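You operate a simulated robot arm through the tools that you are given. There is no shell and no other tool.

You run a simulated two-armed robot. Do the job below in one go: nothing can be reset, and whatever is moved stays where it is left.

JOB
Shut off the cooling water and drain its sight glass empty.
Fine: close the blue and red valve levers, blue before draining; close the yellow one again.
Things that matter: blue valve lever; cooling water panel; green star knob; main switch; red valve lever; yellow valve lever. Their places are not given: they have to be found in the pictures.

It is judged by the outcome, as a careful person would: the job done as asked, and still so three seconds after it is handed in. It fails if anything else is knocked over, pushed out of place, dropped, spilled or broken.

ROBOT AND FRAMES
Two 7-joint arms with two-finger parallel grippers on one trunk that stands fixed in place. Base frame: the origin is at the foot of the trunk, x ahead of it, y to its left, z up. Units: cm, degrees, N and s.
The left shoulder is at [5, 16.1, 107.3], the right one opposite. With the tool pointing down near the work surface each hand reaches from about 10 to 64 cm from the base axis, measured 20 degrees to its own side. Payload 3.43 kg a hand.
Tool frame (each hand has its own): the origin (TCP) lies between the finger pads and is the grasp point; the fingertips stand 3 cm ahead of it; z points along the fingers, y is the line along which they close. The gripper opens to 9.4 cm. The fingers are 2.8 cm wide and 1 cm thick; the gripper's body (5 by 9.6 cm) begins 5.5 cm behind the TCP.
Orientation is that of the tool frame in the base frame, as a unit quaternion [x, y, z, w]. With the fingers straight down and closing along the base's y, the tool's x points along the base's -x, its y along +y and its z along -z.

CONTROLS
- The arms move only by the tool play_rows. It takes "left_deltas", "right_deltas" or both (then of equal length, played together; a hand with none holds still); each is a list that holds one entry, the list of rows, each a list of 7 numbers: the shift along the tool's x, y, z in cm, then the turn, a rotation vector about the tool's x, y, z in degrees, then the closure, from 0 (fully open) to 1 (shut). In form: [[[dx, dy, dz, rx, ry, rz, hand], ...]]. A call has 1 to 20 rows; each row shifts and turns the commanded pose from where the row before left it, along the tool's axes as they then stand. Rows are played at 5 a second. More than 5 cm and 8.6 degrees between two rows, or a gripper value outside its range, and nothing of the call is played. A pose out of reach is approached as far as the arm can. The call stops where the force on the tool passes 50 N (or 10 N more than at its start, if that is more) or the arm is blocked; 0.2 s more then pass. The fingers move at their own pace (about 4.5 cm/s each) and stop on an object; they squeeze with about 35 N. The grip force told is the motor's: it shows also when the fingers shut on nothing. Time passes only in rows, and 0.2 s behind the last, so rows that do not move let the fingers close. It gives the time, the measured TCP pose, the force on the tool (base axes), the opening and the grip force at its end, in the units of the frame above (readings bear some noise), with the torque about the TCP (base axes, N m) and any sound that the robot's microphone picked up.
- Cameras (640 x 400 px; columns grow to the right, rows downward): "scene" is now at [12.02, 0.79, 119.97]; the picture's right is [0.07, -1.00, 0.00], its down [-0.64, -0.05, -0.76] and it looks along [0.76, 0.06, -0.65] (base axes); focal length 243 px, centre (320, 200). "left" rides on the left gripper at [7.6, -1.4, -10.2] in its tool frame; the picture's right is [0.18, 0.98, 0.00], its down [-0.75, 0.14, -0.64] and it looks along [-0.63, 0.12, 0.77] (tool axes); focal length 243 px, centre (320, 200). "right" rides on the right gripper at [7.6, 1.4, -10.3] in its tool frame; the picture's right is [-0.18, 0.98, 0.00], its down [-0.75, -0.14, -0.64] and it looks along [-0.63, -0.12, 0.77] (tool axes); focal length 243 px, centre (320, 200).
- camera(camera): a new picture of that camera. No time passes.
- slide_trunk(by): slides the trunk up (or, below 0, down) by that many cm; the arms and the scene camera ride with it, the base frame stays. It gives what a move gives, with no picture.
- pan_tilt(pan, tilt): turns the head with the scene camera to pan (to the left, within 80 degrees either way) and tilt (down, from -29 to 69), counted from straight ahead of the robot. It gives what a move gives.
- locate(camera, pixels): for up to 12 pixels [column, row] of the newest picture of that camera ("zoom" is the newest enlarged one), the place [x, y, z] in the base frame of the surface seen there, good to about 0.3 cm, but the place of the scene camera against the robot may be out by one fixed shift of up to 1.8 cm in any direction. No time passes.
- inspect(camera, box): a new picture of the part [left, top, right, bottom] of that camera's present view, enlarged. No time passes.
- hand_in(): hands the job in; it is judged then, once.

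Open the grippers and draw the arms clear of the work before you hand the job in, unless the task says otherwise.

The tools are called after "Call:" as a command line: name --argument value ..., lists and objects as JSON in quotes. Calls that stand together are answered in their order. play_rows: Moves the arms, as the interface text tells. Its arguments: {"type":"object","properties":{"left_deltas":{"type":"array"},"right_deltas":{"type":"array"}},"required":[]} The other tools are called the same way: slide_trunk (by) slides the trunk up or down; pan_tilt (pan, tilt) turns the head that bears the scene camera; camera (camera) takes a picture; locate (camera, pixels) gives the place of the surface under pixels of a picture; inspect (camera, box) takes an enlarged picture of a part of a camera's view; hand_in () hands the job in.

At the start:

```text
time: 0.0
left_tcp_pos: [30.93, 15.79, 104.0]
left_tcp_rot: [0.0, 1.0, 0.001, 0.0]
left_contact_force: [-0.1, 0.5, 0.1]
left_moment: [0.0, -0.01, -0.01]
left_gripper_width: 9.39
left_grip_force: 0.0
right_tcp_pos: [50.98, -24.94, 93.94]
right_tcp_rot: [0.0, 1.0, 0.0, 0.0]
right_contact_force: [-1.1, -0.1, -0.3]
right_moment: [0.01, -0.02, 0.0]
right_gripper_width: 9.41
right_grip_force: 0.0
trunk travel left (down, up): [-10.0, 16.7]
head pan, tilt: [4.1, 40.2]
```

scene: 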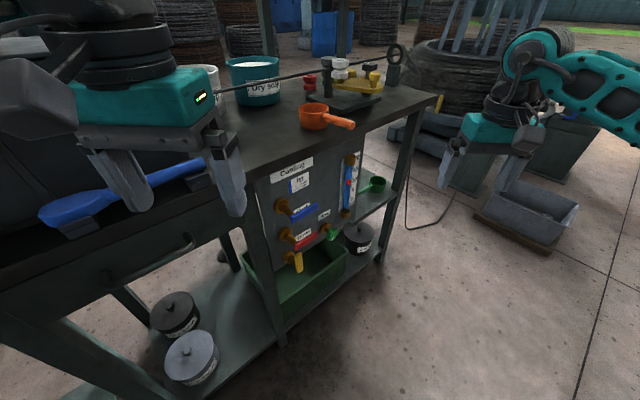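
right: 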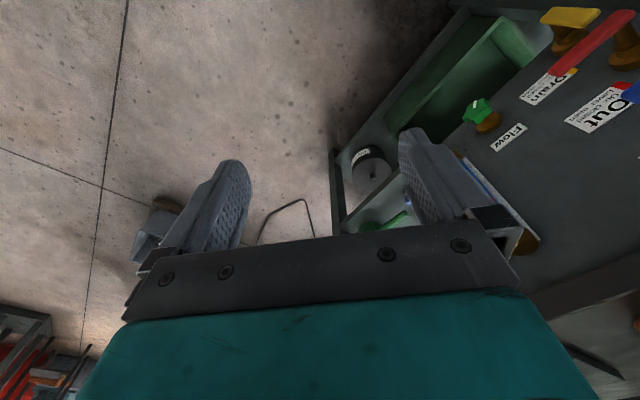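
left: 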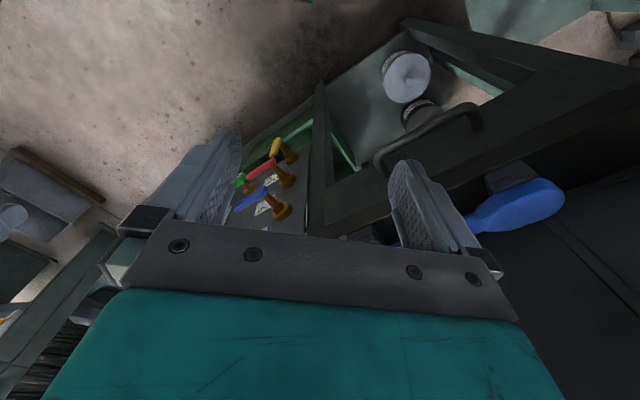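

The scene picture shows the panel around (310,215) with blue (300,210), red (300,237), yellow (296,260) levers and a green knob (330,232). I enlarge that part to read labels and lever states.

Call:
inspect --camera "scene" --box '[240, 140, 400, 290]'

Call:
inspect --camera "right" --box '[380, 0, 640, 260]'

Call:
inspect --camera "left" --box '[210, 100, 370, 240]'

```text
2.67 times, centred on (320, 215) of scene
```

zoom: 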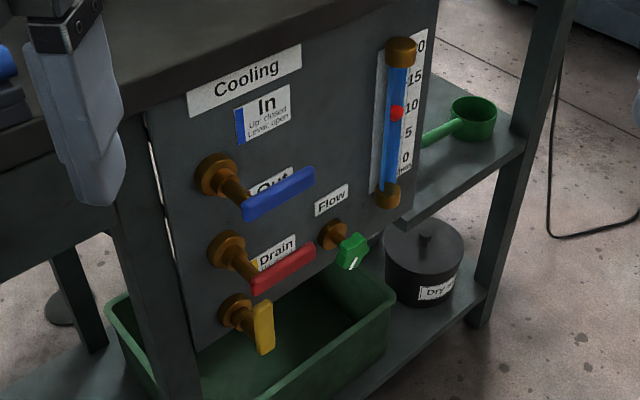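

```text
1.54 times, centred on (510, 130) of right
```

zoom: 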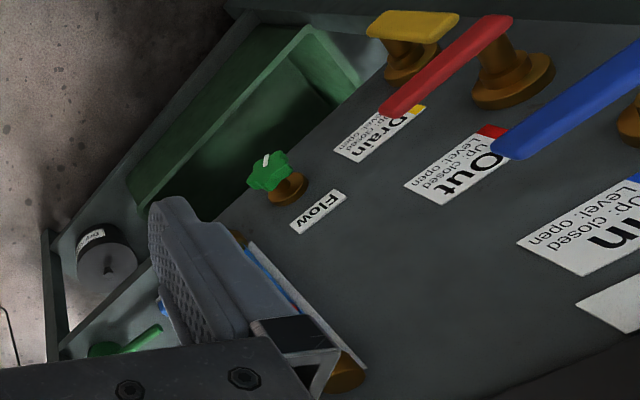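

```text
2.86 times, centred on (290, 170) of left
```

zoom: 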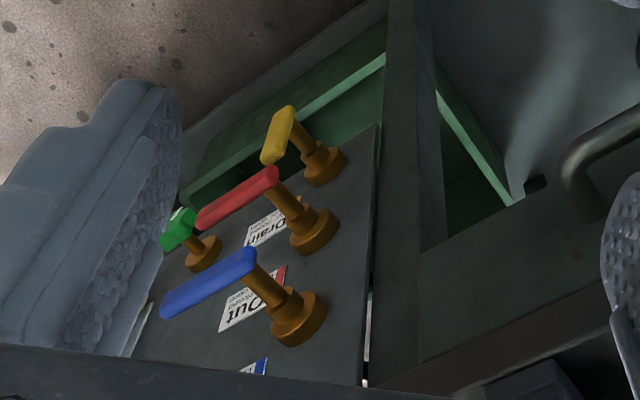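

Lever labels are partly readable; I locate points on the panel face, the levers, and the labels in the scene view to get the panel's plane.

Call:
inspect --camera "scene" --box '[240, 140, 400, 290]'

Call:
locate --camera "zoom" --pixels '[[200, 110], [290, 60], [340, 120], [215, 178], [250, 212], [312, 174], [228, 250], [258, 285], [310, 252], [237, 310], [265, 310], [267, 350]]'

Call:
locate --camera "zoom" --pixels '[[333, 233], [352, 252], [400, 50], [396, 113], [388, 196], [180, 250], [350, 180], [250, 340], [330, 300], [340, 370], [115, 310], [180, 350]]'

Call:
inspect --camera "right" --box '[500, 0, 640, 140]'

```text
2.67 times, centred on (320, 215) of scene
```

zoom: 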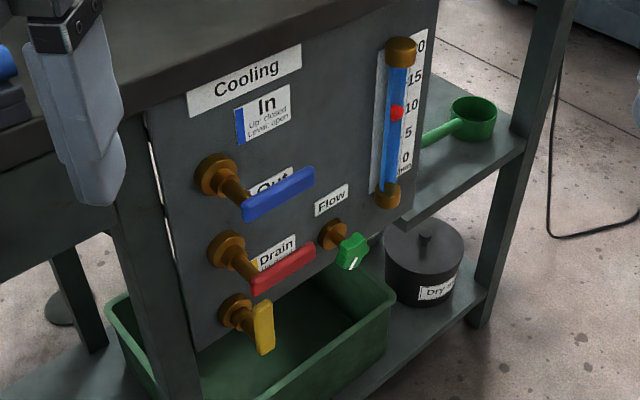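

```text
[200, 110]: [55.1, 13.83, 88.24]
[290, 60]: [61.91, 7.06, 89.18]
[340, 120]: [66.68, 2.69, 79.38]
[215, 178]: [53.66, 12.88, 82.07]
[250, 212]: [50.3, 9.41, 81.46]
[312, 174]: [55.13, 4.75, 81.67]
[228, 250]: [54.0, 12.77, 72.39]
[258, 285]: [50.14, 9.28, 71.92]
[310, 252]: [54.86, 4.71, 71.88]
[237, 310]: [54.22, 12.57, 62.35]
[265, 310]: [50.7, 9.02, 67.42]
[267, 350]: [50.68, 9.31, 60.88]
```

```text
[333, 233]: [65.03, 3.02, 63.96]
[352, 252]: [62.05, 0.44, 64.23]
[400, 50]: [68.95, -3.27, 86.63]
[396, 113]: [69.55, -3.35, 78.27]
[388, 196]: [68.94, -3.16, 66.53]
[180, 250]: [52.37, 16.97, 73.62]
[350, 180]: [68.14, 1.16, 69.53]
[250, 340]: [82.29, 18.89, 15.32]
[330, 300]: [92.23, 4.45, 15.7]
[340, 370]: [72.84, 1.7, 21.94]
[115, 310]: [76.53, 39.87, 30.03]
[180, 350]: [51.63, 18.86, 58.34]
```

```text
2.86 times, centred on (570, 70) of right
```

zoom: 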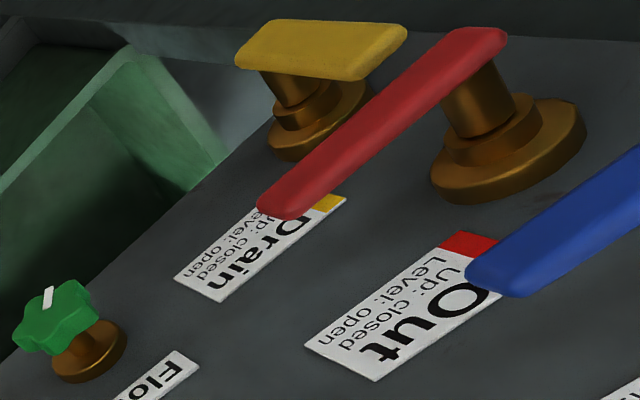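

The panel is a vertical face with rightward direction about (0.71,-0.70,0), facing (-0.70,-0.71,0). Yellow points up (closed), blue and red are level (open). I bring the right hand to a viewing pose (yawed 45°, pitched 45° toward the panel).

Call:
play_rows --right_deltas '[[[2.25, 3.25, 1, 0, 0, 0, 0], [2.25, 3.25, 1, 0, 0, 0, 0], [2.25, 3.25, 1, 0, 0, 0, 0], [2.25, 3.25, 1, 0, 0, 0, 0], [0, 0, 0, 0, 0, -7.5, 0], [0, 0, 0, 0, 0, -7.5, 0], [0, 0, 0, 0, 0, -7.5, 0], [0, 0, 0, 0, 0, -7.5, 0], [0, 0, 0, 0, 0, -7.5, 0], [0, 0, 0, 0, 0, -7.5, 0], [0, 0, 0, 0, -7.5, 0, 0], [0, 0, 0, 0, -7.5, 0, 0], [0, 0, 0, 0, -7.5, 0, 0], [0, 0, 0, 0, -7.5, 0, 0], [0, 0, 0, 0, -7.5, 0, 0], [0, 0, 0, 0, -7.5, 0, 0]]]'

Call:
camera --camera "right"

Call:
camera --camera "scene"

```text
time: 3.4
left_tcp_pos: [30.83, 15.8, 103.98]
left_tcp_rot: [0.0, 1.0, 0.0, 0.0]
left_contact_force: [-0.4, 0.5, 0.1]
left_moment: [-0.01, 0.01, -0.01]
left_gripper_width: 9.39
left_grip_force: 0.1
right_tcp_pos: [41.97, -11.99, 89.87]
right_tcp_rot: [-0.353, 0.853, 0.147, 0.354]
right_contact_force: [0.7, -0.2, 0.0]
right_moment: [-0.01, 0.0, 0.0]
right_gripper_width: 9.39
right_grip_force: 0.2
trunk travel left (down, up): [-10.0, 16.7]
head pan, tilt: [4.1, 40.2]
```

```text
taken
```

right: 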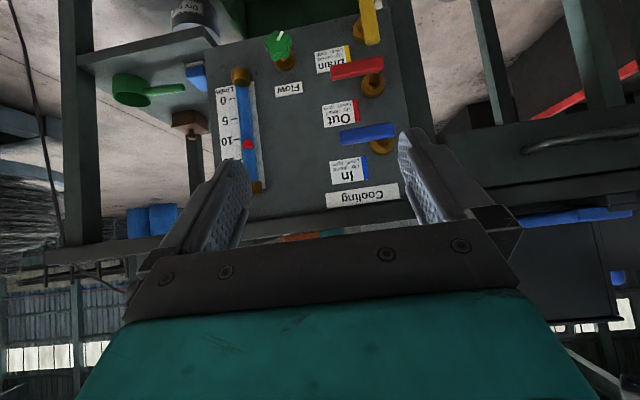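

```text
taken
```

scene: 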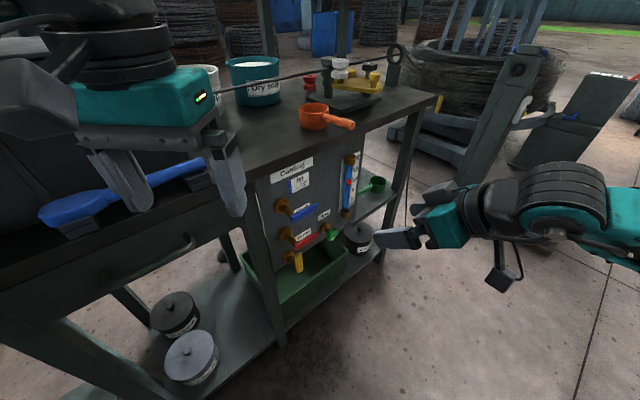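

The view is excellent: blue at (368,134), red (357,69), yellow (371,20), gauge at (245,130). I enlarge it and locate points with the hand camera, which isn't subject to the scene shift.

Call:
inspect --camera "right" --box '[200, 0, 420, 220]'

Call:
locate --camera "right" --pixels '[[343, 135], [368, 133], [390, 128], [384, 145], [333, 72], [357, 69], [381, 63], [373, 82], [371, 40], [368, 15], [360, 30], [366, 2]]'

Call:
locate --camera "right" --pixels '[[278, 45], [288, 62], [300, 120], [300, 200], [395, 100], [240, 76], [248, 145], [256, 188], [375, 207], [270, 238], [300, 40], [380, 195]]'

Call:
inspect --camera "scene" --box '[200, 30, 440, 180]'

```text
1.82 times, centred on (310, 110) of right
```

zoom: 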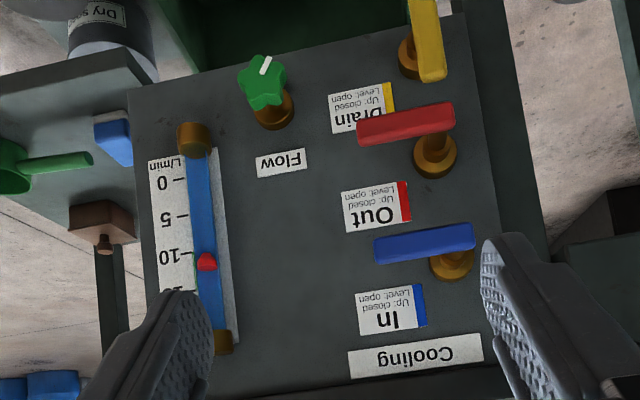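

```text
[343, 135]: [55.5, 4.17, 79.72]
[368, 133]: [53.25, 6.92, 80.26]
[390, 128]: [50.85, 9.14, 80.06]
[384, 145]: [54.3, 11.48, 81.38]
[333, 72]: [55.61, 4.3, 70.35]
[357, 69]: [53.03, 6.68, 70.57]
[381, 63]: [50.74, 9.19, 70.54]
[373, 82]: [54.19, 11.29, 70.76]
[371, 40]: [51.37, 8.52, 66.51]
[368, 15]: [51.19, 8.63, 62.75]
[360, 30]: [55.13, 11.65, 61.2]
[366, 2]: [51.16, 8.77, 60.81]
```

```text
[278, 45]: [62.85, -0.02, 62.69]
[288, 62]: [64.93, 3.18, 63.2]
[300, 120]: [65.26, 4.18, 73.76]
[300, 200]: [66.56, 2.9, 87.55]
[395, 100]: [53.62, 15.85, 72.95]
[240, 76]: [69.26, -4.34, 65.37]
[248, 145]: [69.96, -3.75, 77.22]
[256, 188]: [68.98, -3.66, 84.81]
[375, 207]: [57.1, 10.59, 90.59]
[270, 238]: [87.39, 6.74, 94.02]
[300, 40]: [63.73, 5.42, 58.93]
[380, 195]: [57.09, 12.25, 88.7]
```

```text
2.67 times, centred on (320, 105) of scene
```

zoom: 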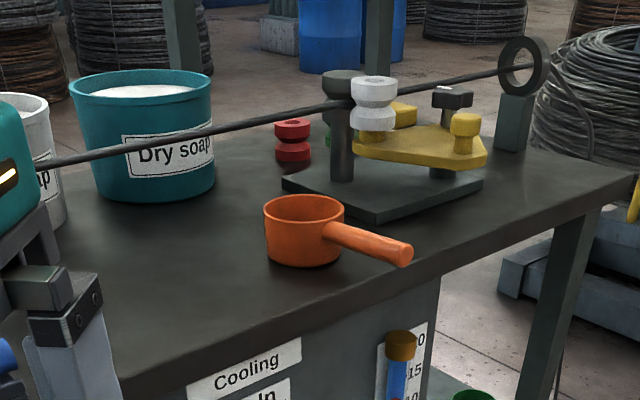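

The labels confirm "Up: closed, Level: open" for all three; the gauge is filled with a float near 10. The main switch isn't yet seen, so I pan the head to look around before acting.

Call:
pan_tilt --pan 45 --tilt 35

Call:
camera --camera "scene"

```text
time: 4.5
left_tcp_pos: [30.78, 15.94, 103.96]
left_tcp_rot: [-0.002, 1.0, 0.0, 0.0]
left_contact_force: [1.0, 0.3, -0.3]
left_moment: [-0.02, 0.0, 0.02]
left_gripper_width: 9.42
left_grip_force: 0.0
right_tcp_pos: [41.97, -11.95, 89.88]
right_tcp_rot: [-0.354, 0.854, 0.147, 0.353]
right_contact_force: [0.6, -0.3, -0.4]
right_moment: [0.01, 0.01, -0.03]
right_gripper_width: 9.4
right_grip_force: 0.1
trunk travel left (down, up): [-10.0, 16.7]
head pan, tilt: [45.0, 35.0]
```

```text
taken
```

scene: 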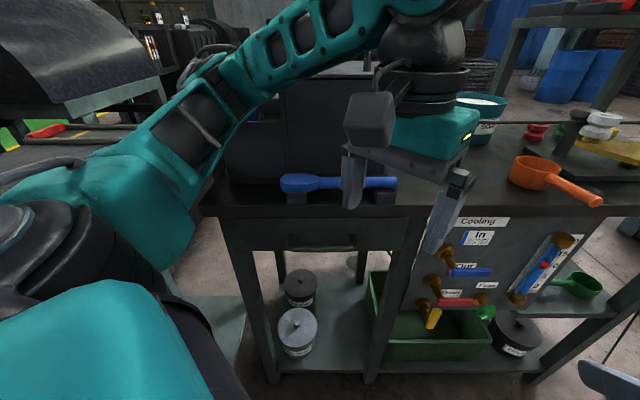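

A dark cabinet sits on the bench behind the left hand (320,120); I enlarge it to look for the main switch.

Call:
inspect --camera "scene" --box '[210, 40, 450, 220]'

Call:
pan_tilt --pan 20 --tilt 15

Call:
camera --camera "scene"

```text
2.22 times, centred on (330, 130) of scene
```

zoom: 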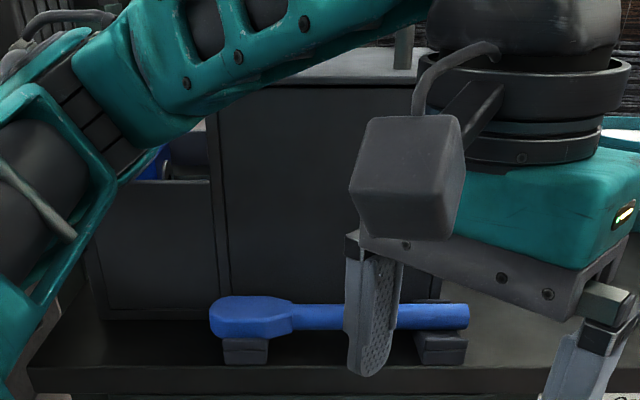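

```text
time: 5.4
left_tcp_pos: [30.92, 15.87, 103.97]
left_tcp_rot: [-0.001, 1.0, 0.0, 0.0]
left_contact_force: [0.5, -0.5, -0.4]
left_moment: [-0.01, 0.02, 0.0]
left_gripper_width: 9.38
left_grip_force: 0.0
right_tcp_pos: [41.88, -11.93, 89.94]
right_tcp_rot: [-0.353, 0.853, 0.146, 0.354]
right_contact_force: [0.4, 0.6, 0.5]
right_moment: [0.0, 0.04, 0.02]
right_gripper_width: 9.39
right_grip_force: 0.0
trunk travel left (down, up): [-10.0, 16.7]
head pan, tilt: [20.0, 15.0]
```

```text
taken
```

scene: 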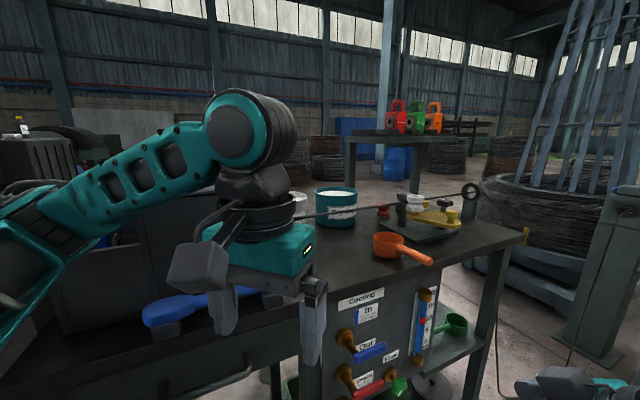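

No main switch in this view; I look further left and right.

Call:
pan_tilt --pan 78 --tilt 25

Call:
camera --camera "scene"

Call:
pan_tilt --pan -45 --tilt 30

Call:
camera --camera "scene"

```text
time: 6.6
left_tcp_pos: [30.79, 15.87, 104.0]
left_tcp_rot: [-0.001, 1.0, 0.001, 0.0]
left_contact_force: [-0.4, -0.1, 0.0]
left_moment: [0.01, 0.02, 0.0]
left_gripper_width: 9.4
left_grip_force: 0.1
right_tcp_pos: [42.03, -11.95, 89.77]
right_tcp_rot: [-0.353, 0.854, 0.146, 0.354]
right_contact_force: [-0.2, -0.6, 0.1]
right_moment: [0.0, -0.01, -0.01]
right_gripper_width: 9.4
right_grip_force: 0.0
trunk travel left (down, up): [-10.0, 16.7]
head pan, tilt: [78.0, 25.0]
```

```text
taken
```

scene: 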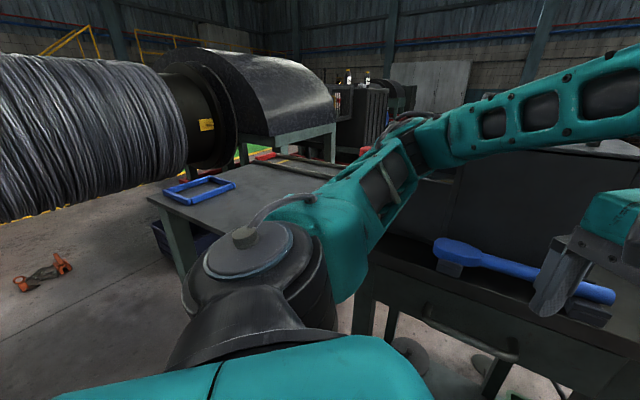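

```text
time: 8.7
left_tcp_pos: [30.89, 15.79, 104.07]
left_tcp_rot: [-0.001, 1.0, 0.0, 0.0]
left_contact_force: [0.3, 0.2, -0.2]
left_moment: [0.0, -0.01, 0.04]
left_gripper_width: 9.41
left_grip_force: 0.0
right_tcp_pos: [41.79, -11.93, 89.84]
right_tcp_rot: [-0.353, 0.853, 0.146, 0.354]
right_contact_force: [-0.3, -0.2, -0.5]
right_moment: [0.01, 0.0, -0.01]
right_gripper_width: 9.37
right_grip_force: 0.1
trunk travel left (down, up): [-10.0, 16.7]
head pan, tilt: [-45.0, 30.0]
```

```text
taken
```

scene: 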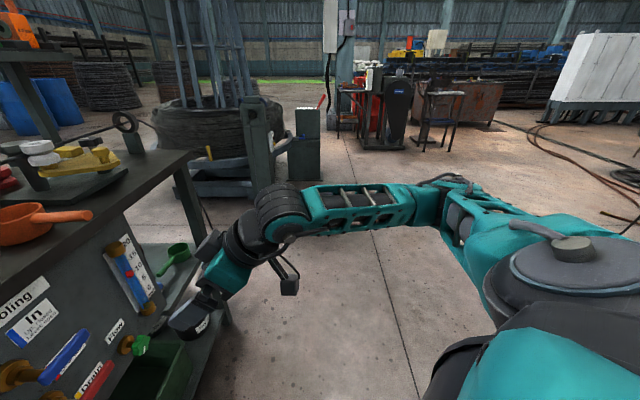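

No reachable main switch is visible and the job doesn't use it. From the hand camera: panel at d≈-49.1, lever faces at d≈-42.4, pivots at s≈30, z≈80.3/70.5/60.8 (s along the panel, d outward). I shut the fingers, point the hand level at the panel, and move in front of the spot below blue's tip.

Call:
pan_tilt --pan 8 --tilt 40

Call:
play_rows --right_deltas '[[[0, 0, 0, 0, -7.5, 0, 1], [0, 0, 0, 0, -7.5, 0, 1], [0, 0, 0, 0, -7.5, 0, 1], [0, 0, 0, 0, -7.5, 0, 1], [0, 0, 0, 0, -7.5, 0, 1], [0, 0, 0, 0, -7.5, 0, 1], [3.2, 0.79, 2.5, 0, 0, 0, 1], [3.2, 0.79, 2.5, 0, 0, 0, 1], [3.2, 0.79, 2.5, 0, 0, 0, 1], [3.2, 0.79, 2.5, 0, 0, 0, 1], [0, 0, 0, 0, 0, 0, 1]]]'

Call:
camera --camera "right"

Call:
camera --camera "scene"

```text
time: 9.9
left_tcp_pos: [30.95, 15.69, 103.94]
left_tcp_rot: [-0.001, 1.0, 0.0, 0.0]
left_contact_force: [-0.9, 0.1, 0.2]
left_moment: [0.03, 0.02, 0.0]
left_gripper_width: 9.42
left_grip_force: 0.1
right_tcp_pos: [41.84, -11.96, 89.94]
right_tcp_rot: [-0.353, 0.854, 0.146, 0.353]
right_contact_force: [0.4, -0.3, 0.0]
right_moment: [0.0, 0.01, 0.01]
right_gripper_width: 9.42
right_grip_force: 0.0
trunk travel left (down, up): [-10.0, 16.7]
head pan, tilt: [8.0, 40.0]
```

```text
time: 12.3
left_tcp_pos: [30.77, 15.81, 103.9]
left_tcp_rot: [-0.001, 1.0, 0.001, 0.0]
left_contact_force: [-0.2, 0.9, -0.1]
left_moment: [0.01, -0.03, 0.04]
left_gripper_width: 9.39
left_grip_force: 0.1
right_tcp_pos: [46.99, -2.85, 76.81]
right_tcp_rot: [-0.27, 0.653, 0.27, 0.653]
right_contact_force: [-0.4, 0.1, 0.2]
right_moment: [0.0, -0.04, 0.0]
right_gripper_width: 0.0
right_grip_force: 32.8
trunk travel left (down, up): [-10.0, 16.7]
head pan, tilt: [8.0, 40.0]
```

```text
taken
```

right: 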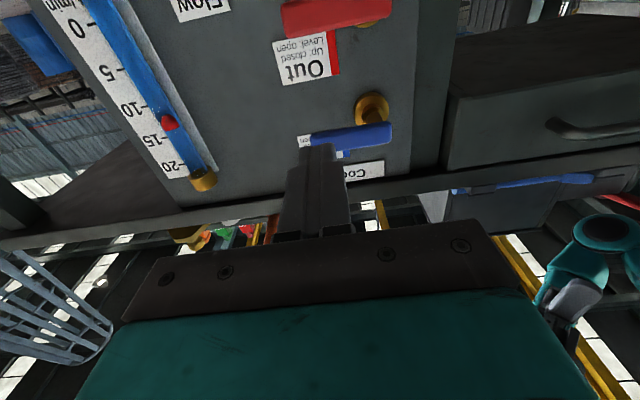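

```text
taken
```

scene: 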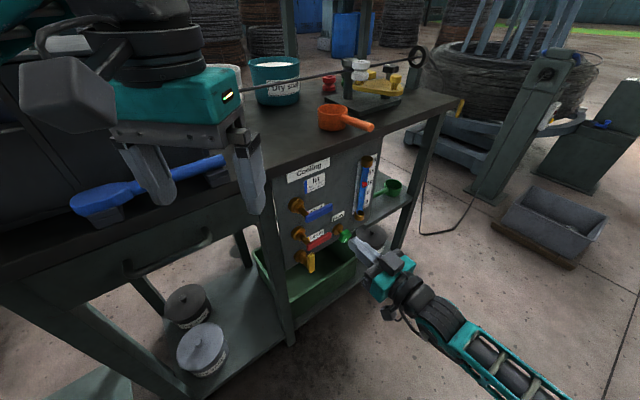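

The hand is level with the panel; blue appears at (350,138) behind the fingertips. I locate blue's underside and ends again from this camera to fix its height.

Call:
locate --camera "right" --pixels '[[312, 138], [350, 137], [390, 132], [350, 129], [388, 125], [390, 140], [372, 108], [285, 15], [340, 12], [388, 8], [375, 25], [318, 150]]'

```text
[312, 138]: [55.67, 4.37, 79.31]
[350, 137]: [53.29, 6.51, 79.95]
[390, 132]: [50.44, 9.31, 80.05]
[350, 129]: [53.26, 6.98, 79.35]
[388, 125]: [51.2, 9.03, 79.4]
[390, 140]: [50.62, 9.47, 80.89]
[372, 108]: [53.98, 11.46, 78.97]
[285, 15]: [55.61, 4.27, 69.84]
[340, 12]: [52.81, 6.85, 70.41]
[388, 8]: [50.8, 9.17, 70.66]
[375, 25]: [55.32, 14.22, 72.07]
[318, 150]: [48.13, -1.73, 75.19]
```

Blue's underside is at z≈79.3, so the shut fingers (top at z≈78.2) pass below it. I push in to place the fingertips just past the lever's depth.

Call:
play_rows --right_deltas '[[[0, 0.1, 2.1, 0, 0, 0, 1], [0, 0.1, 2.1, 0, 0, 0, 1], [0, 0.1, 2.1, 0, 0, 0, 1], [0, 0, 2.0, 0, 0, 0, 1], [0, 0, 2.0, 0, 0, 0, 1]]]'

Call:
camera --camera "right"

Call:
inspect --camera "scene" --box '[260, 140, 420, 290]'

```text
time: 13.5
left_tcp_pos: [30.83, 15.91, 104.04]
left_tcp_rot: [-0.001, 1.0, 0.0, -0.001]
left_contact_force: [0.6, -0.5, -0.1]
left_moment: [-0.02, 0.0, 0.01]
left_gripper_width: 9.42
left_grip_force: 0.0
right_tcp_pos: [53.79, 4.8, 76.88]
right_tcp_rot: [-0.271, 0.653, 0.271, 0.653]
right_contact_force: [0.9, -0.1, 1.1]
right_moment: [-0.03, -0.04, 0.0]
right_gripper_width: 0.03
right_grip_force: 33.6
trunk travel left (down, up): [-10.0, 16.7]
head pan, tilt: [8.0, 40.0]
```

```text
taken
```

right: 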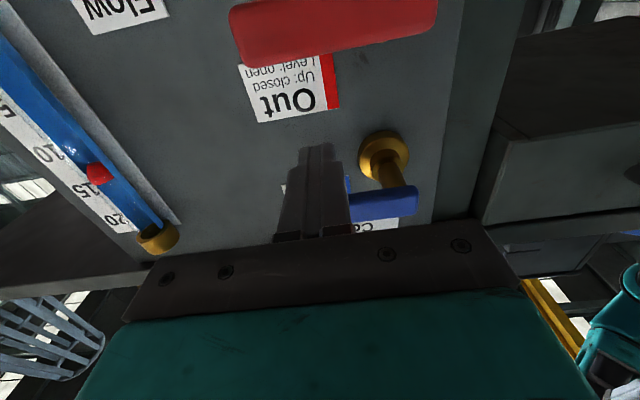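

```text
2.67 times, centred on (340, 215) of scene
```

zoom: 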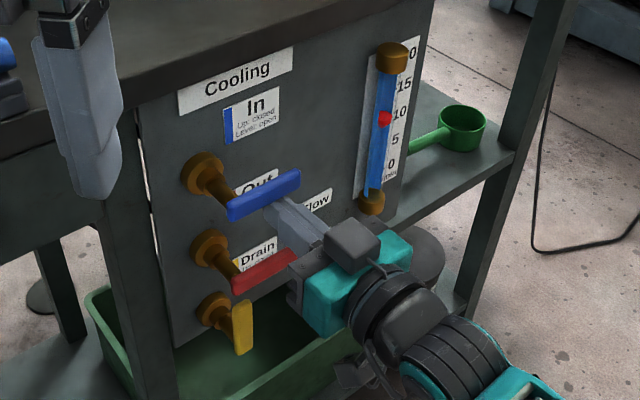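

The fingertips sit just below blue with no contact force. I push it up along the arc, slowly, the first half.

Call:
play_rows --right_deltas '[[[-0.6, -0.1, 0, 0, 0, 0, 1], [-0.6, -0.1, 0, 0, 0, 0, 1], [-0.6, -0.23, 0, 0, 0, 0, 1], [-0.6, -0.22, 0, 0, 0, 0, 1], [-0.68, -0.07, 0, 0, 0, 0, 1], [-0.67, -0.07, 0, 0, 0, 0, 1], [-0.72, 0.14, 0, 0, 0, 0, 1], [-0.73, 0.15, 0, 0, 0, 0, 1]]]'

Call:
inspect --camera "scene" --box '[260, 140, 420, 290]'

```text
time: 15.3
left_tcp_pos: [30.87, 15.87, 103.94]
left_tcp_rot: [-0.001, 1.0, 0.001, 0.0]
left_contact_force: [-0.6, 0.5, 0.2]
left_moment: [-0.02, -0.02, 0.04]
left_gripper_width: 9.4
left_grip_force: 0.0
right_tcp_pos: [54.07, 4.55, 82.39]
right_tcp_rot: [-0.27, 0.654, 0.27, 0.653]
right_contact_force: [0.5, 0.5, -1.4]
right_moment: [-0.03, 0.02, -0.01]
right_gripper_width: 0.0
right_grip_force: 32.7
trunk travel left (down, up): [-10.0, 16.7]
head pan, tilt: [8.0, 40.0]
```

```text
2.67 times, centred on (340, 215) of scene
```

zoom: 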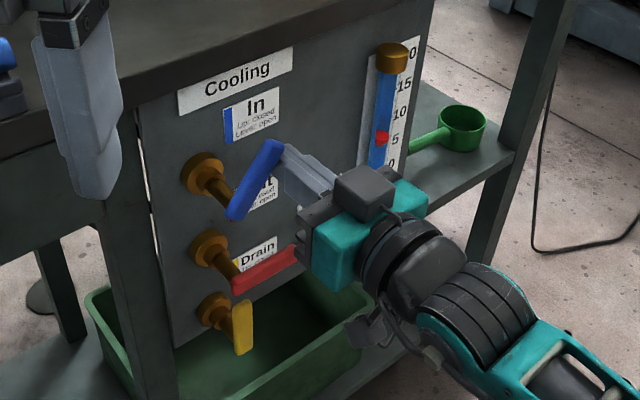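

Blue is at about 50° and the flow float has sunk to 5. I continue the arc to upright with a slight overpush.

Call:
play_rows --right_deltas '[[[-0.48, 0.28, 0, 0, 0, 0, 1], [-0.48, 0.28, 0, 0, 0, 0, 1], [-0.57, 0.6, 0, 0, 0, 0, 1], [-0.56, 0.6, 0, 0, 0, 0, 1], [-0.36, 0.75, 0, 0, 0, 0, 1], [-0.36, 0.75, 0, 0, 0, 0, 1], [0, 0.3, 0, 0, 0, 0, 1], [0, 0.2, 0, 0, 0, 0, 1]]]'

Call:
inspect --camera "scene" --box '[260, 140, 420, 290]'

Call:
camera --camera "right"

```text
time: 17.1
left_tcp_pos: [31.03, 15.71, 104.0]
left_tcp_rot: [-0.001, 1.0, 0.0, 0.0]
left_contact_force: [-0.2, 1.0, -0.2]
left_moment: [0.01, -0.01, 0.0]
left_gripper_width: 9.41
left_grip_force: 0.2
right_tcp_pos: [51.97, 6.66, 85.08]
right_tcp_rot: [-0.269, 0.654, 0.269, 0.653]
right_contact_force: [19.5, -21.1, -2.0]
right_moment: [-0.3, -0.25, -0.24]
right_gripper_width: 0.01
right_grip_force: 33.3
trunk travel left (down, up): [-10.0, 16.7]
head pan, tilt: [8.0, 40.0]
```

```text
2.67 times, centred on (340, 215) of scene
```

zoom: 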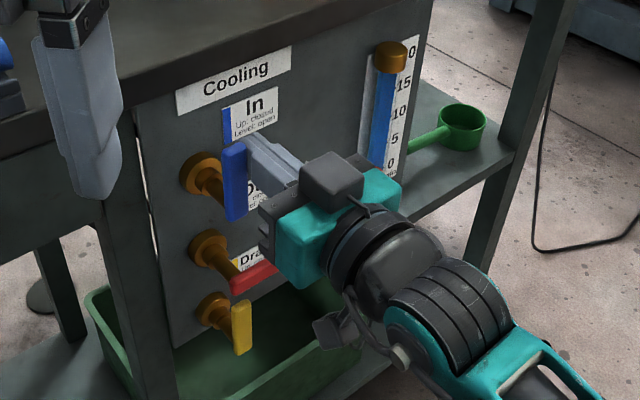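

```text
taken
```

right: 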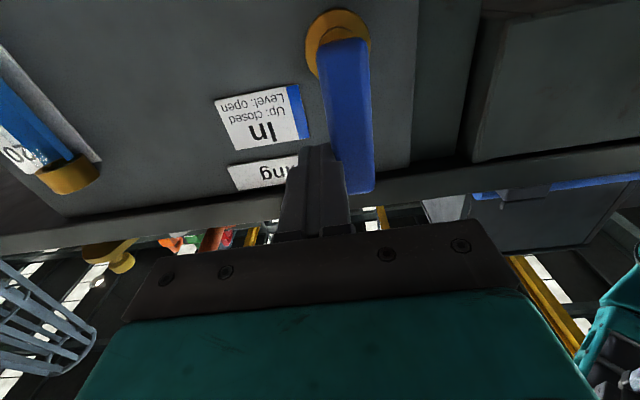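

Blue is upright against its stop (28 N) and the float is at the bottom. I back off sideways, withdraw, drop below the red lever and move in under its tip.

Call:
play_rows --right_deltas '[[[0, -0.6, 0, 0, 0, 0, 1], [0, -0.6, 0, 0, 0, 0, 1], [0, 0, -2.8, 0, 0, 0, 1], [0, 0, -2.8, 0, 0, 0, 1], [0, 0, -2.8, 0, 0, 0, 1], [3, -0.4, 0, 0, 0, 0, 1], [3, -0.4, 0, 0, 0, 0, 1], [3, -0.4, 0, 0, 0, 0, 1], [3, -0.4, 0, 0, 0, 0, 1], [3, -0.4, 0, 0, 0, 0, 1], [3, -0.4, 0, 0, 0, 0, 1], [0, 0, 0, 0, 0, 0, 1]]]'

Call:
camera --camera "right"

Call:
inspect --camera "scene" --box '[260, 140, 420, 290]'

```text
time: 19.7
left_tcp_pos: [30.88, 15.85, 104.08]
left_tcp_rot: [-0.001, 1.0, 0.0, -0.001]
left_contact_force: [-0.1, 0.7, 0.6]
left_moment: [0.01, -0.01, 0.0]
left_gripper_width: 9.38
left_grip_force: 0.0
right_tcp_pos: [48.13, -1.38, 67.33]
right_tcp_rot: [-0.27, 0.653, 0.271, 0.654]
right_contact_force: [-0.2, -0.5, 0.6]
right_moment: [-0.02, 0.0, 0.01]
right_gripper_width: 0.0
right_grip_force: 32.6
trunk travel left (down, up): [-10.0, 16.7]
head pan, tilt: [8.0, 40.0]
```

```text
taken
```

right: 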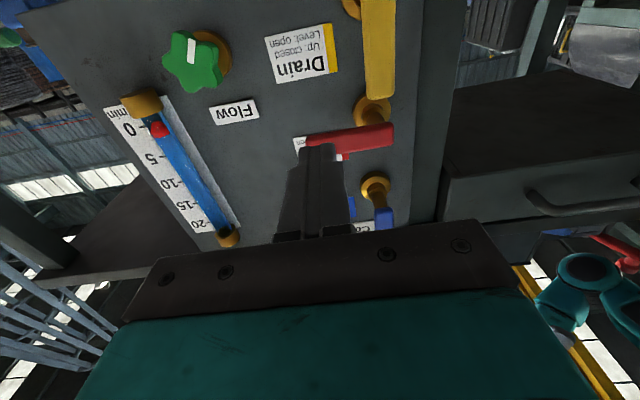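

```text
2.67 times, centred on (340, 215) of scene
```

zoom: 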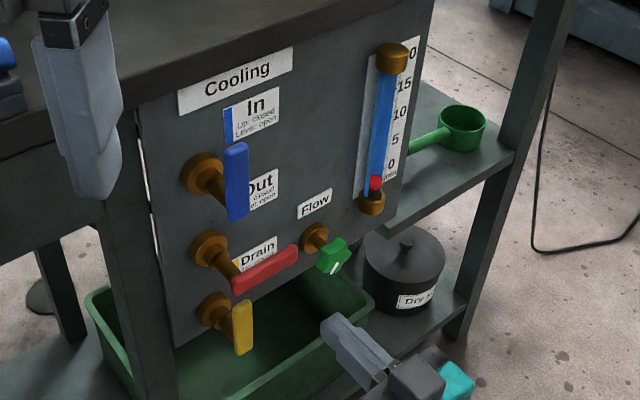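

Blue stays up, float at 0, tube still full. The hand is below red in the same relation as before; I move in and lift red through the first half of its arc.

Call:
play_rows --right_deltas '[[[0.1, 0.1, 2.1, 0, 0, 0, 1], [0.1, 0.1, 2.1, 0, 0, 0, 1], [0.1, 0.1, 2.1, 0, 0, 0, 1], [0, 0, 2.1, 0, 0, 0, 1], [0, 0, 0, 0, 0, 0, 1], [-0.6, -0.1, 0, 0, 0, 0, 1], [-0.6, -0.1, 0, 0, 0, 0, 1], [-0.6, -0.23, 0, 0, 0, 0, 1], [-0.6, -0.22, 0, 0, 0, 0, 1], [-0.68, -0.07, 0, 0, 0, 0, 1], [-0.67, -0.07, 0, 0, 0, 0, 1], [-0.72, 0.14, 0, 0, 0, 0, 1], [-0.73, 0.15, 0, 0, 0, 0, 1]]]'

Call:
inspect --camera "scene" --box '[260, 140, 420, 290]'

Call:
camera --camera "right"

```text
time: 22.5
left_tcp_pos: [30.97, 15.82, 104.03]
left_tcp_rot: [-0.001, 1.0, 0.0, 0.0]
left_contact_force: [-0.5, -1.1, 1.2]
left_moment: [0.01, 0.01, 0.0]
left_gripper_width: 9.4
left_grip_force: 0.1
right_tcp_pos: [54.22, 4.39, 72.01]
right_tcp_rot: [-0.271, 0.653, 0.271, 0.653]
right_contact_force: [0.8, 0.7, -1.4]
right_moment: [-0.03, 0.02, 0.0]
right_gripper_width: 0.01
right_grip_force: 32.7
trunk travel left (down, up): [-10.0, 16.7]
head pan, tilt: [8.0, 40.0]
```

```text
2.67 times, centred on (340, 215) of scene
```

zoom: 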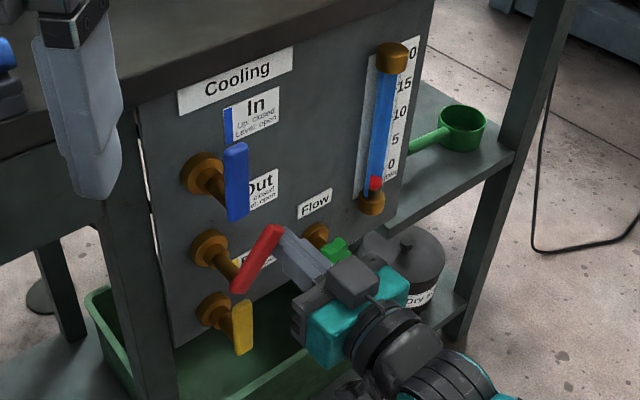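

```text
taken
```

right: 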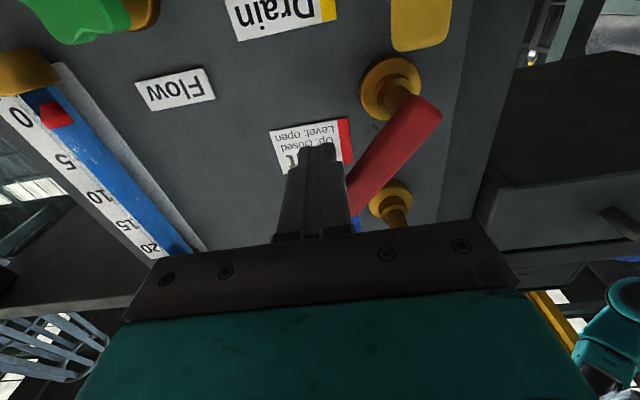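

Red is about 50° up, as planned. I finish its arc to the stop.

Call:
play_rows --right_deltas '[[[-0.55, 0.28, 0, 0, 0, 0, 1], [-0.55, 0.28, 0, 0, 0, 0, 1], [-0.57, 0.6, 0, 0, 0, 0, 1], [-0.56, 0.6, 0, 0, 0, 0, 1], [-0.36, 0.75, 0, 0, 0, 0, 1], [-0.36, 0.75, 0, 0, 0, 0, 1], [0, 0.3, 0, 0, 0, 0, 1], [0, 0.3, 0, 0, 0, 0, 1], [0, 0.2, 0, 0, 0, 0, 1]]]'

Call:
inspect --camera "scene" --box '[260, 140, 420, 290]'

Call:
camera --camera "right"

```text
time: 24.5
left_tcp_pos: [30.86, 15.72, 103.98]
left_tcp_rot: [-0.001, 1.0, 0.0, 0.001]
left_contact_force: [0.0, -0.5, -0.5]
left_moment: [0.01, 0.02, 0.01]
left_gripper_width: 9.4
left_grip_force: 0.1
right_tcp_pos: [51.96, 6.71, 75.0]
right_tcp_rot: [-0.27, 0.653, 0.274, 0.652]
right_contact_force: [7.5, -6.2, 4.0]
right_moment: [-0.04, -0.11, -0.19]
right_gripper_width: 0.01
right_grip_force: 33.0
right hand out of reach, approached as far as the arm can: row 8
trunk travel left (down, up): [-10.0, 16.7]
head pan, tilt: [8.0, 40.0]
```

```text
2.67 times, centred on (340, 215) of scene
```

zoom: 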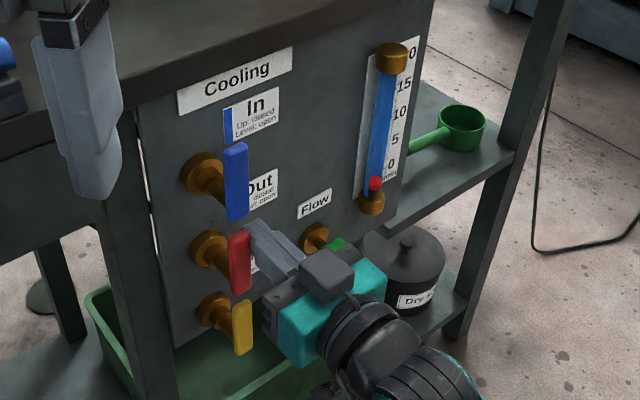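

```text
taken
```

right: 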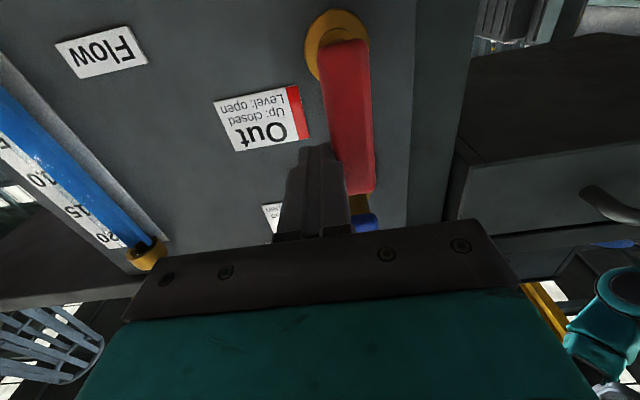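

Red is upright too (same s=32.0 as blue at its stop), and the arm neared its reach limit. I back off, withdraw, and slide the trunk down 10 cm for better reach to yellow.

Call:
play_rows --right_deltas '[[[0, -0.7, 0, 0, 0, 0, 1], [0, -0.7, 0, 0, 0, 0, 1], [0, 0, -2.8, 0, 0, 0, 1], [0, 0, -2.8, 0, 0, 0, 1], [0, 0, -2.8, 0, 0, 0, 1], [0, 0, -2, 0, 0, 0, 1], [0, 0, 0, 0, 0, 0, 1]]]'

Call:
slide_trunk --by -9.5

Call:
camera --camera "right"

Call:
camera --camera "scene"

```text
time: 26.1
left_tcp_pos: [30.83, 15.73, 104.05]
left_tcp_rot: [-0.001, 1.0, 0.0, 0.0]
left_contact_force: [0.3, 0.6, -0.1]
left_moment: [0.0, 0.02, -0.01]
left_gripper_width: 9.41
left_grip_force: 0.1
right_tcp_pos: [45.33, -1.36, 75.02]
right_tcp_rot: [-0.271, 0.653, 0.271, 0.653]
right_contact_force: [0.2, -0.9, -0.7]
right_moment: [-0.01, -0.01, -0.03]
right_gripper_width: 0.01
right_grip_force: 32.6
trunk travel left (down, up): [-10.0, 16.7]
head pan, tilt: [8.0, 40.0]
```

```text
time: 27.4
left_tcp_pos: [30.77, 15.89, 94.6]
left_tcp_rot: [-0.001, 1.0, 0.0, 0.001]
left_contact_force: [-0.5, 1.3, 0.5]
left_moment: [0.0, -0.01, 0.0]
left_gripper_width: 9.41
left_grip_force: 0.0
right_tcp_pos: [45.45, -1.38, 65.51]
right_tcp_rot: [-0.271, 0.653, 0.271, 0.653]
right_contact_force: [-0.6, 0.1, 0.2]
right_moment: [-0.01, 0.01, -0.01]
right_gripper_width: 0.0
right_grip_force: 32.9
trunk travel left (down, up): [-0.5, 26.2]
head pan, tilt: [8.0, 40.0]
```

```text
taken
```

right: 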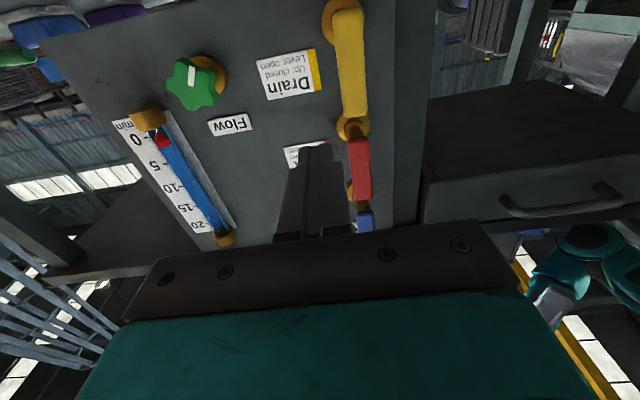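

```text
taken
```

scene: 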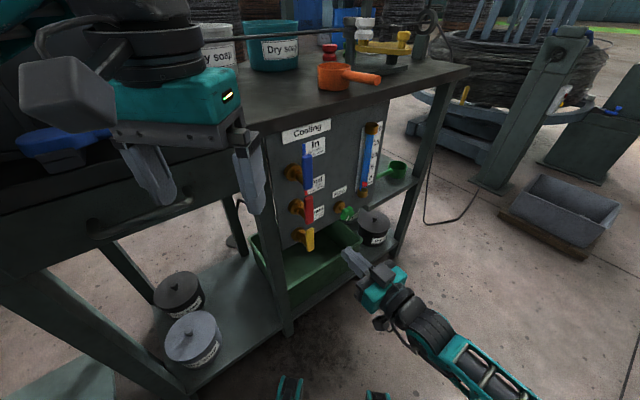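

Both upper levers stay up. I locate the yellow lever precisely: tip near (356,112), pivot end near (347,12).

Call:
locate --camera "right" --pixels '[[347, 12], [352, 60], [357, 110], [341, 60], [363, 60], [327, 10], [355, 122], [360, 150], [360, 195], [205, 85]]'

```text
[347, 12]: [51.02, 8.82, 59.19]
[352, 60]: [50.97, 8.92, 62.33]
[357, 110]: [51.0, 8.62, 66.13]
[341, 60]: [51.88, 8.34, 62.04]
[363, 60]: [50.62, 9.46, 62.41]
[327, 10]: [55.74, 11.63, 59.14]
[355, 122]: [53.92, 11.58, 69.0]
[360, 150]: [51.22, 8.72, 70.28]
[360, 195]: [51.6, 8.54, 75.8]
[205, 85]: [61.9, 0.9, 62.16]
```

Yellow spans s 29.1–30.8, z 59.2–66.7. I open the fingers to about 5 cm and bring them astride the lever, left finger on its left side, stopping first short of it to check.

Call:
play_rows --right_deltas '[[[0.5, 1.0, 0, 0, 0, 0, 0.47], [0.5, 1.1, 0, 0, 0, 0, 0.47], [0, 0, 2, 0, 0, 0, 0.47], [0, 0, 2, 0, 0, 0, 0.47], [0, 0, 0, 0, 0, 0, 0.47], [0, 0, 0, 0, 0, 0, 0.47]]]'

Call:
camera --camera "right"

Call:
inspect --camera "scene" --box '[240, 120, 420, 290]'

```text
time: 28.8
left_tcp_pos: [30.8, 15.9, 94.56]
left_tcp_rot: [-0.001, 1.0, 0.0, -0.001]
left_contact_force: [-1.2, 0.1, 0.3]
left_moment: [-0.03, 0.01, -0.02]
left_gripper_width: 9.39
left_grip_force: 0.0
right_tcp_pos: [47.95, 1.87, 64.63]
right_tcp_rot: [-0.272, 0.653, 0.273, 0.652]
right_contact_force: [-1.0, -0.6, 0.3]
right_moment: [0.03, 0.01, -0.02]
right_gripper_width: 4.98
right_grip_force: 0.1
right hand out of reach, approached as far as the arm can: row 1, 2
trunk travel left (down, up): [-0.5, 26.2]
head pan, tilt: [8.0, 40.0]
```

```text
taken
```

right: 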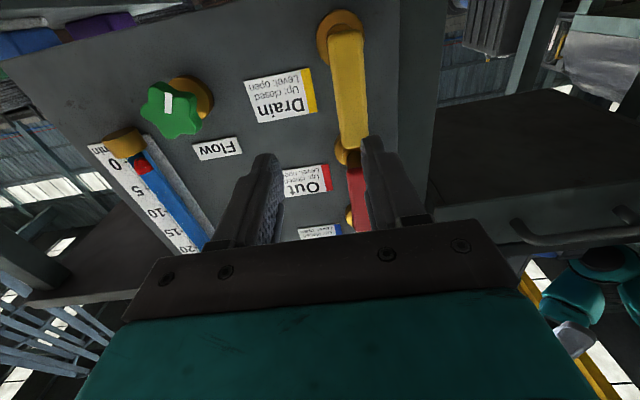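

```text
2.35 times, centred on (330, 205) of scene
```

zoom: 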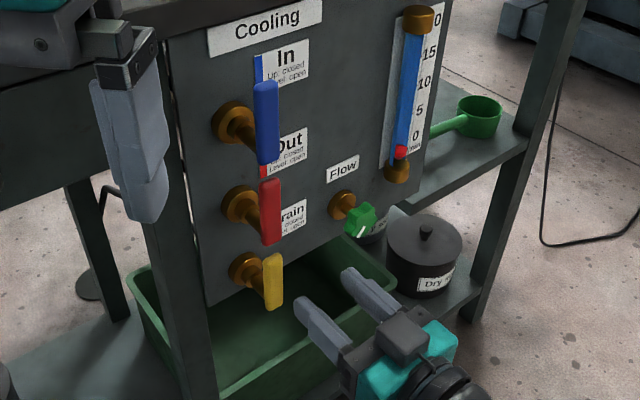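

The opening is right, but the hand fell short in s (32.6 rather than 31), which suggests a wrist joint limit. I turn the tool 12° toward straight ahead, which should relieve the wrist, and see whether it then reaches the commanded place.

Call:
play_rows --right_deltas '[[[0, 0, 0, 6, 0, 0, 0.47], [0, 0, 0, 6, 0, 0, 0.47], [0, 0, 0, 0, 0, 0, 0.47]]]'

Call:
camera --camera "right"

```text
time: 29.6
left_tcp_pos: [30.81, 15.7, 94.48]
left_tcp_rot: [-0.001, 1.0, -0.001, 0.0]
left_contact_force: [0.5, -0.2, 0.2]
left_moment: [0.0, -0.03, 0.03]
left_gripper_width: 9.41
left_grip_force: 0.1
right_tcp_pos: [53.28, -4.41, 65.21]
right_tcp_rot: [-0.204, 0.678, 0.217, 0.672]
right_contact_force: [-0.7, -0.1, 0.0]
right_moment: [0.01, 0.02, -0.01]
right_gripper_width: 4.98
right_grip_force: 0.0
right hand out of reach, approached as far as the arm can: row 1, 2
trunk travel left (down, up): [-0.5, 26.2]
head pan, tilt: [8.0, 40.0]
```

```text
taken
```

right: 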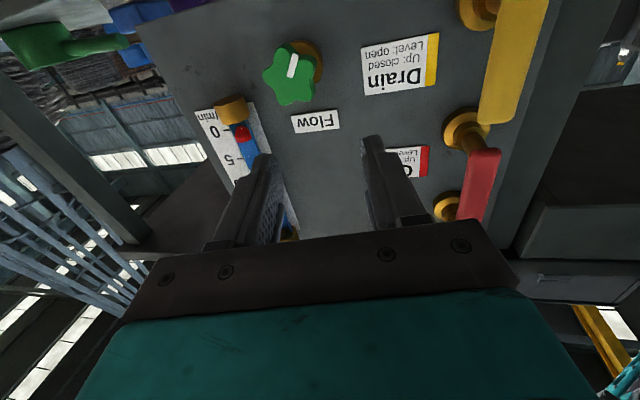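

The wrist stayed put and the TCP swung away, so that was the wrong direction. I undo the yaw and instead tip the tool down by 24°, since the trouble grows as the hand gets lower relative to the shoulder.

Call:
play_rows --right_deltas '[[[0, 0, 0, -6, 0, 0, 0.47], [0, 0, 0, -6, 0, 0, 0.47], [0, 0, 0, 0, 6, 0, 0.47], [0, 0, 0, 0, 6, 0, 0.47], [0, 0, 0, 0, 6, 0, 0.47], [0, 0, 0, 0, 6, 0, 0.47], [0, 0, 0, 0, 0, 0, 0.47]]]'

Call:
camera --camera "right"

```text
time: 31.2
left_tcp_pos: [30.88, 15.86, 94.57]
left_tcp_rot: [-0.002, 1.0, 0.0, 0.001]
left_contact_force: [0.7, -0.2, -0.4]
left_moment: [-0.01, 0.0, 0.03]
left_gripper_width: 9.41
left_grip_force: 0.1
right_tcp_pos: [53.2, -4.42, 65.23]
right_tcp_rot: [-0.322, 0.775, 0.209, 0.502]
right_contact_force: [-0.2, -0.5, 1.2]
right_moment: [-0.02, -0.03, 0.01]
right_gripper_width: 4.95
right_grip_force: 0.1
trunk travel left (down, up): [-0.5, 26.2]
head pan, tilt: [8.0, 40.0]
```

```text
taken
```

right: 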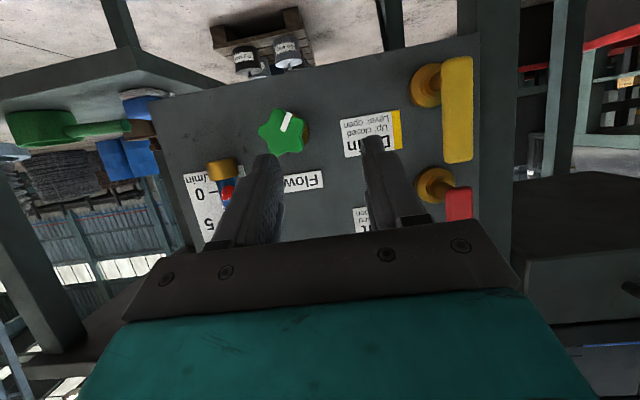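

The pitch relieved it: no reach warning now, with the hand at s≈40.7. I move left along the panel to s≈31 while staying back, and watch the reach message.

Call:
play_rows --right_deltas '[[[0, 1.95, 0, 0, 0, 0, 0.47], [0, 1.95, 0, 0, 0, 0, 0.47], [0, 1.95, 0, 0, 0, 0, 0.47], [0, 1.95, 0, 0, 0, 0, 0.47], [0, 1.9, 0, 0, 0, 0, 0.47], [0, 0, 0, 0, 0, 0, 0.47]]]'

Call:
camera --camera "right"

```text
time: 32.6
left_tcp_pos: [30.8, 15.84, 94.53]
left_tcp_rot: [-0.001, 1.0, -0.001, 0.0]
left_contact_force: [-0.1, 0.2, -0.1]
left_moment: [-0.01, -0.02, -0.01]
left_gripper_width: 9.4
left_grip_force: 0.1
right_tcp_pos: [46.32, 2.41, 65.21]
right_tcp_rot: [-0.322, 0.775, 0.209, 0.503]
right_contact_force: [0.2, -0.1, 0.2]
right_moment: [0.01, -0.02, -0.04]
right_gripper_width: 4.96
right_grip_force: 0.0
trunk travel left (down, up): [-0.5, 26.2]
head pan, tilt: [8.0, 40.0]
```

```text
taken
```

right: 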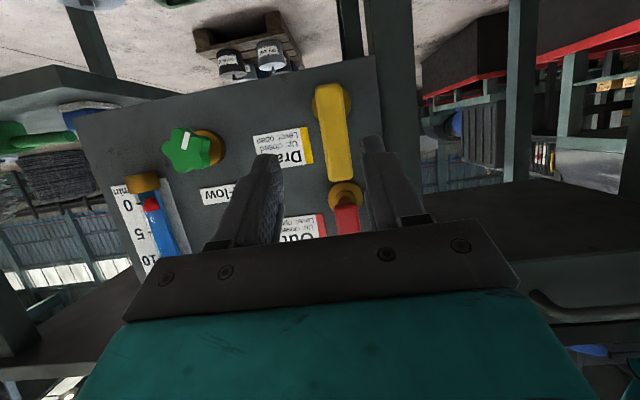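

The hand now reaches s≈31.0 with yellow between the fingers. I move in horizontally so the fingertips reach just past the lever's depth.

Call:
play_rows --right_deltas '[[[-0.75, 0, 1.68, 0, 0, 0, 0.47], [-0.75, 0, 1.68, 0, 0, 0, 0.47], [-0.75, 0, 1.68, 0, 0, 0, 0.47], [-0.75, 0, 1.68, 0, 0, 0, 0.47], [0, 0, 0, 0, 0, 0, 0.47]]]'

Call:
camera --camera "right"

Call:
inspect --camera "scene" --box '[240, 120, 420, 290]'

```text
time: 33.8
left_tcp_pos: [30.82, 15.85, 94.45]
left_tcp_rot: [-0.001, 1.0, 0.0, 0.0]
left_contact_force: [-0.3, 0.0, 0.8]
left_moment: [-0.04, 0.02, -0.02]
left_gripper_width: 9.43
left_grip_force: 0.0
right_tcp_pos: [51.53, 7.62, 65.4]
right_tcp_rot: [-0.321, 0.775, 0.209, 0.503]
right_contact_force: [0.0, 0.4, -1.1]
right_moment: [0.04, -0.02, -0.04]
right_gripper_width: 4.97
right_grip_force: 0.0
trunk travel left (down, up): [-0.5, 26.2]
head pan, tilt: [8.0, 40.0]
```

```text
taken
```

right: 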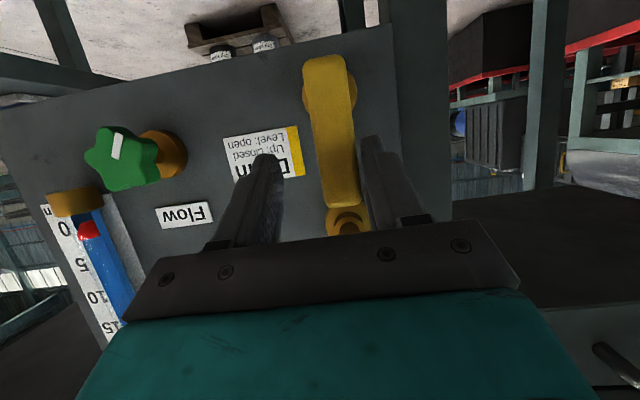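

```text
2.35 times, centred on (330, 205) of scene
```

zoom: 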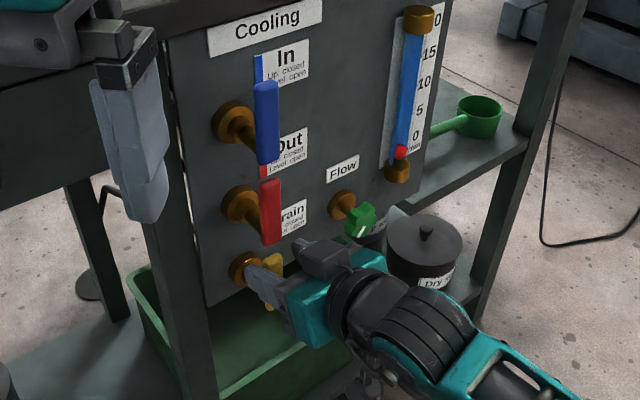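

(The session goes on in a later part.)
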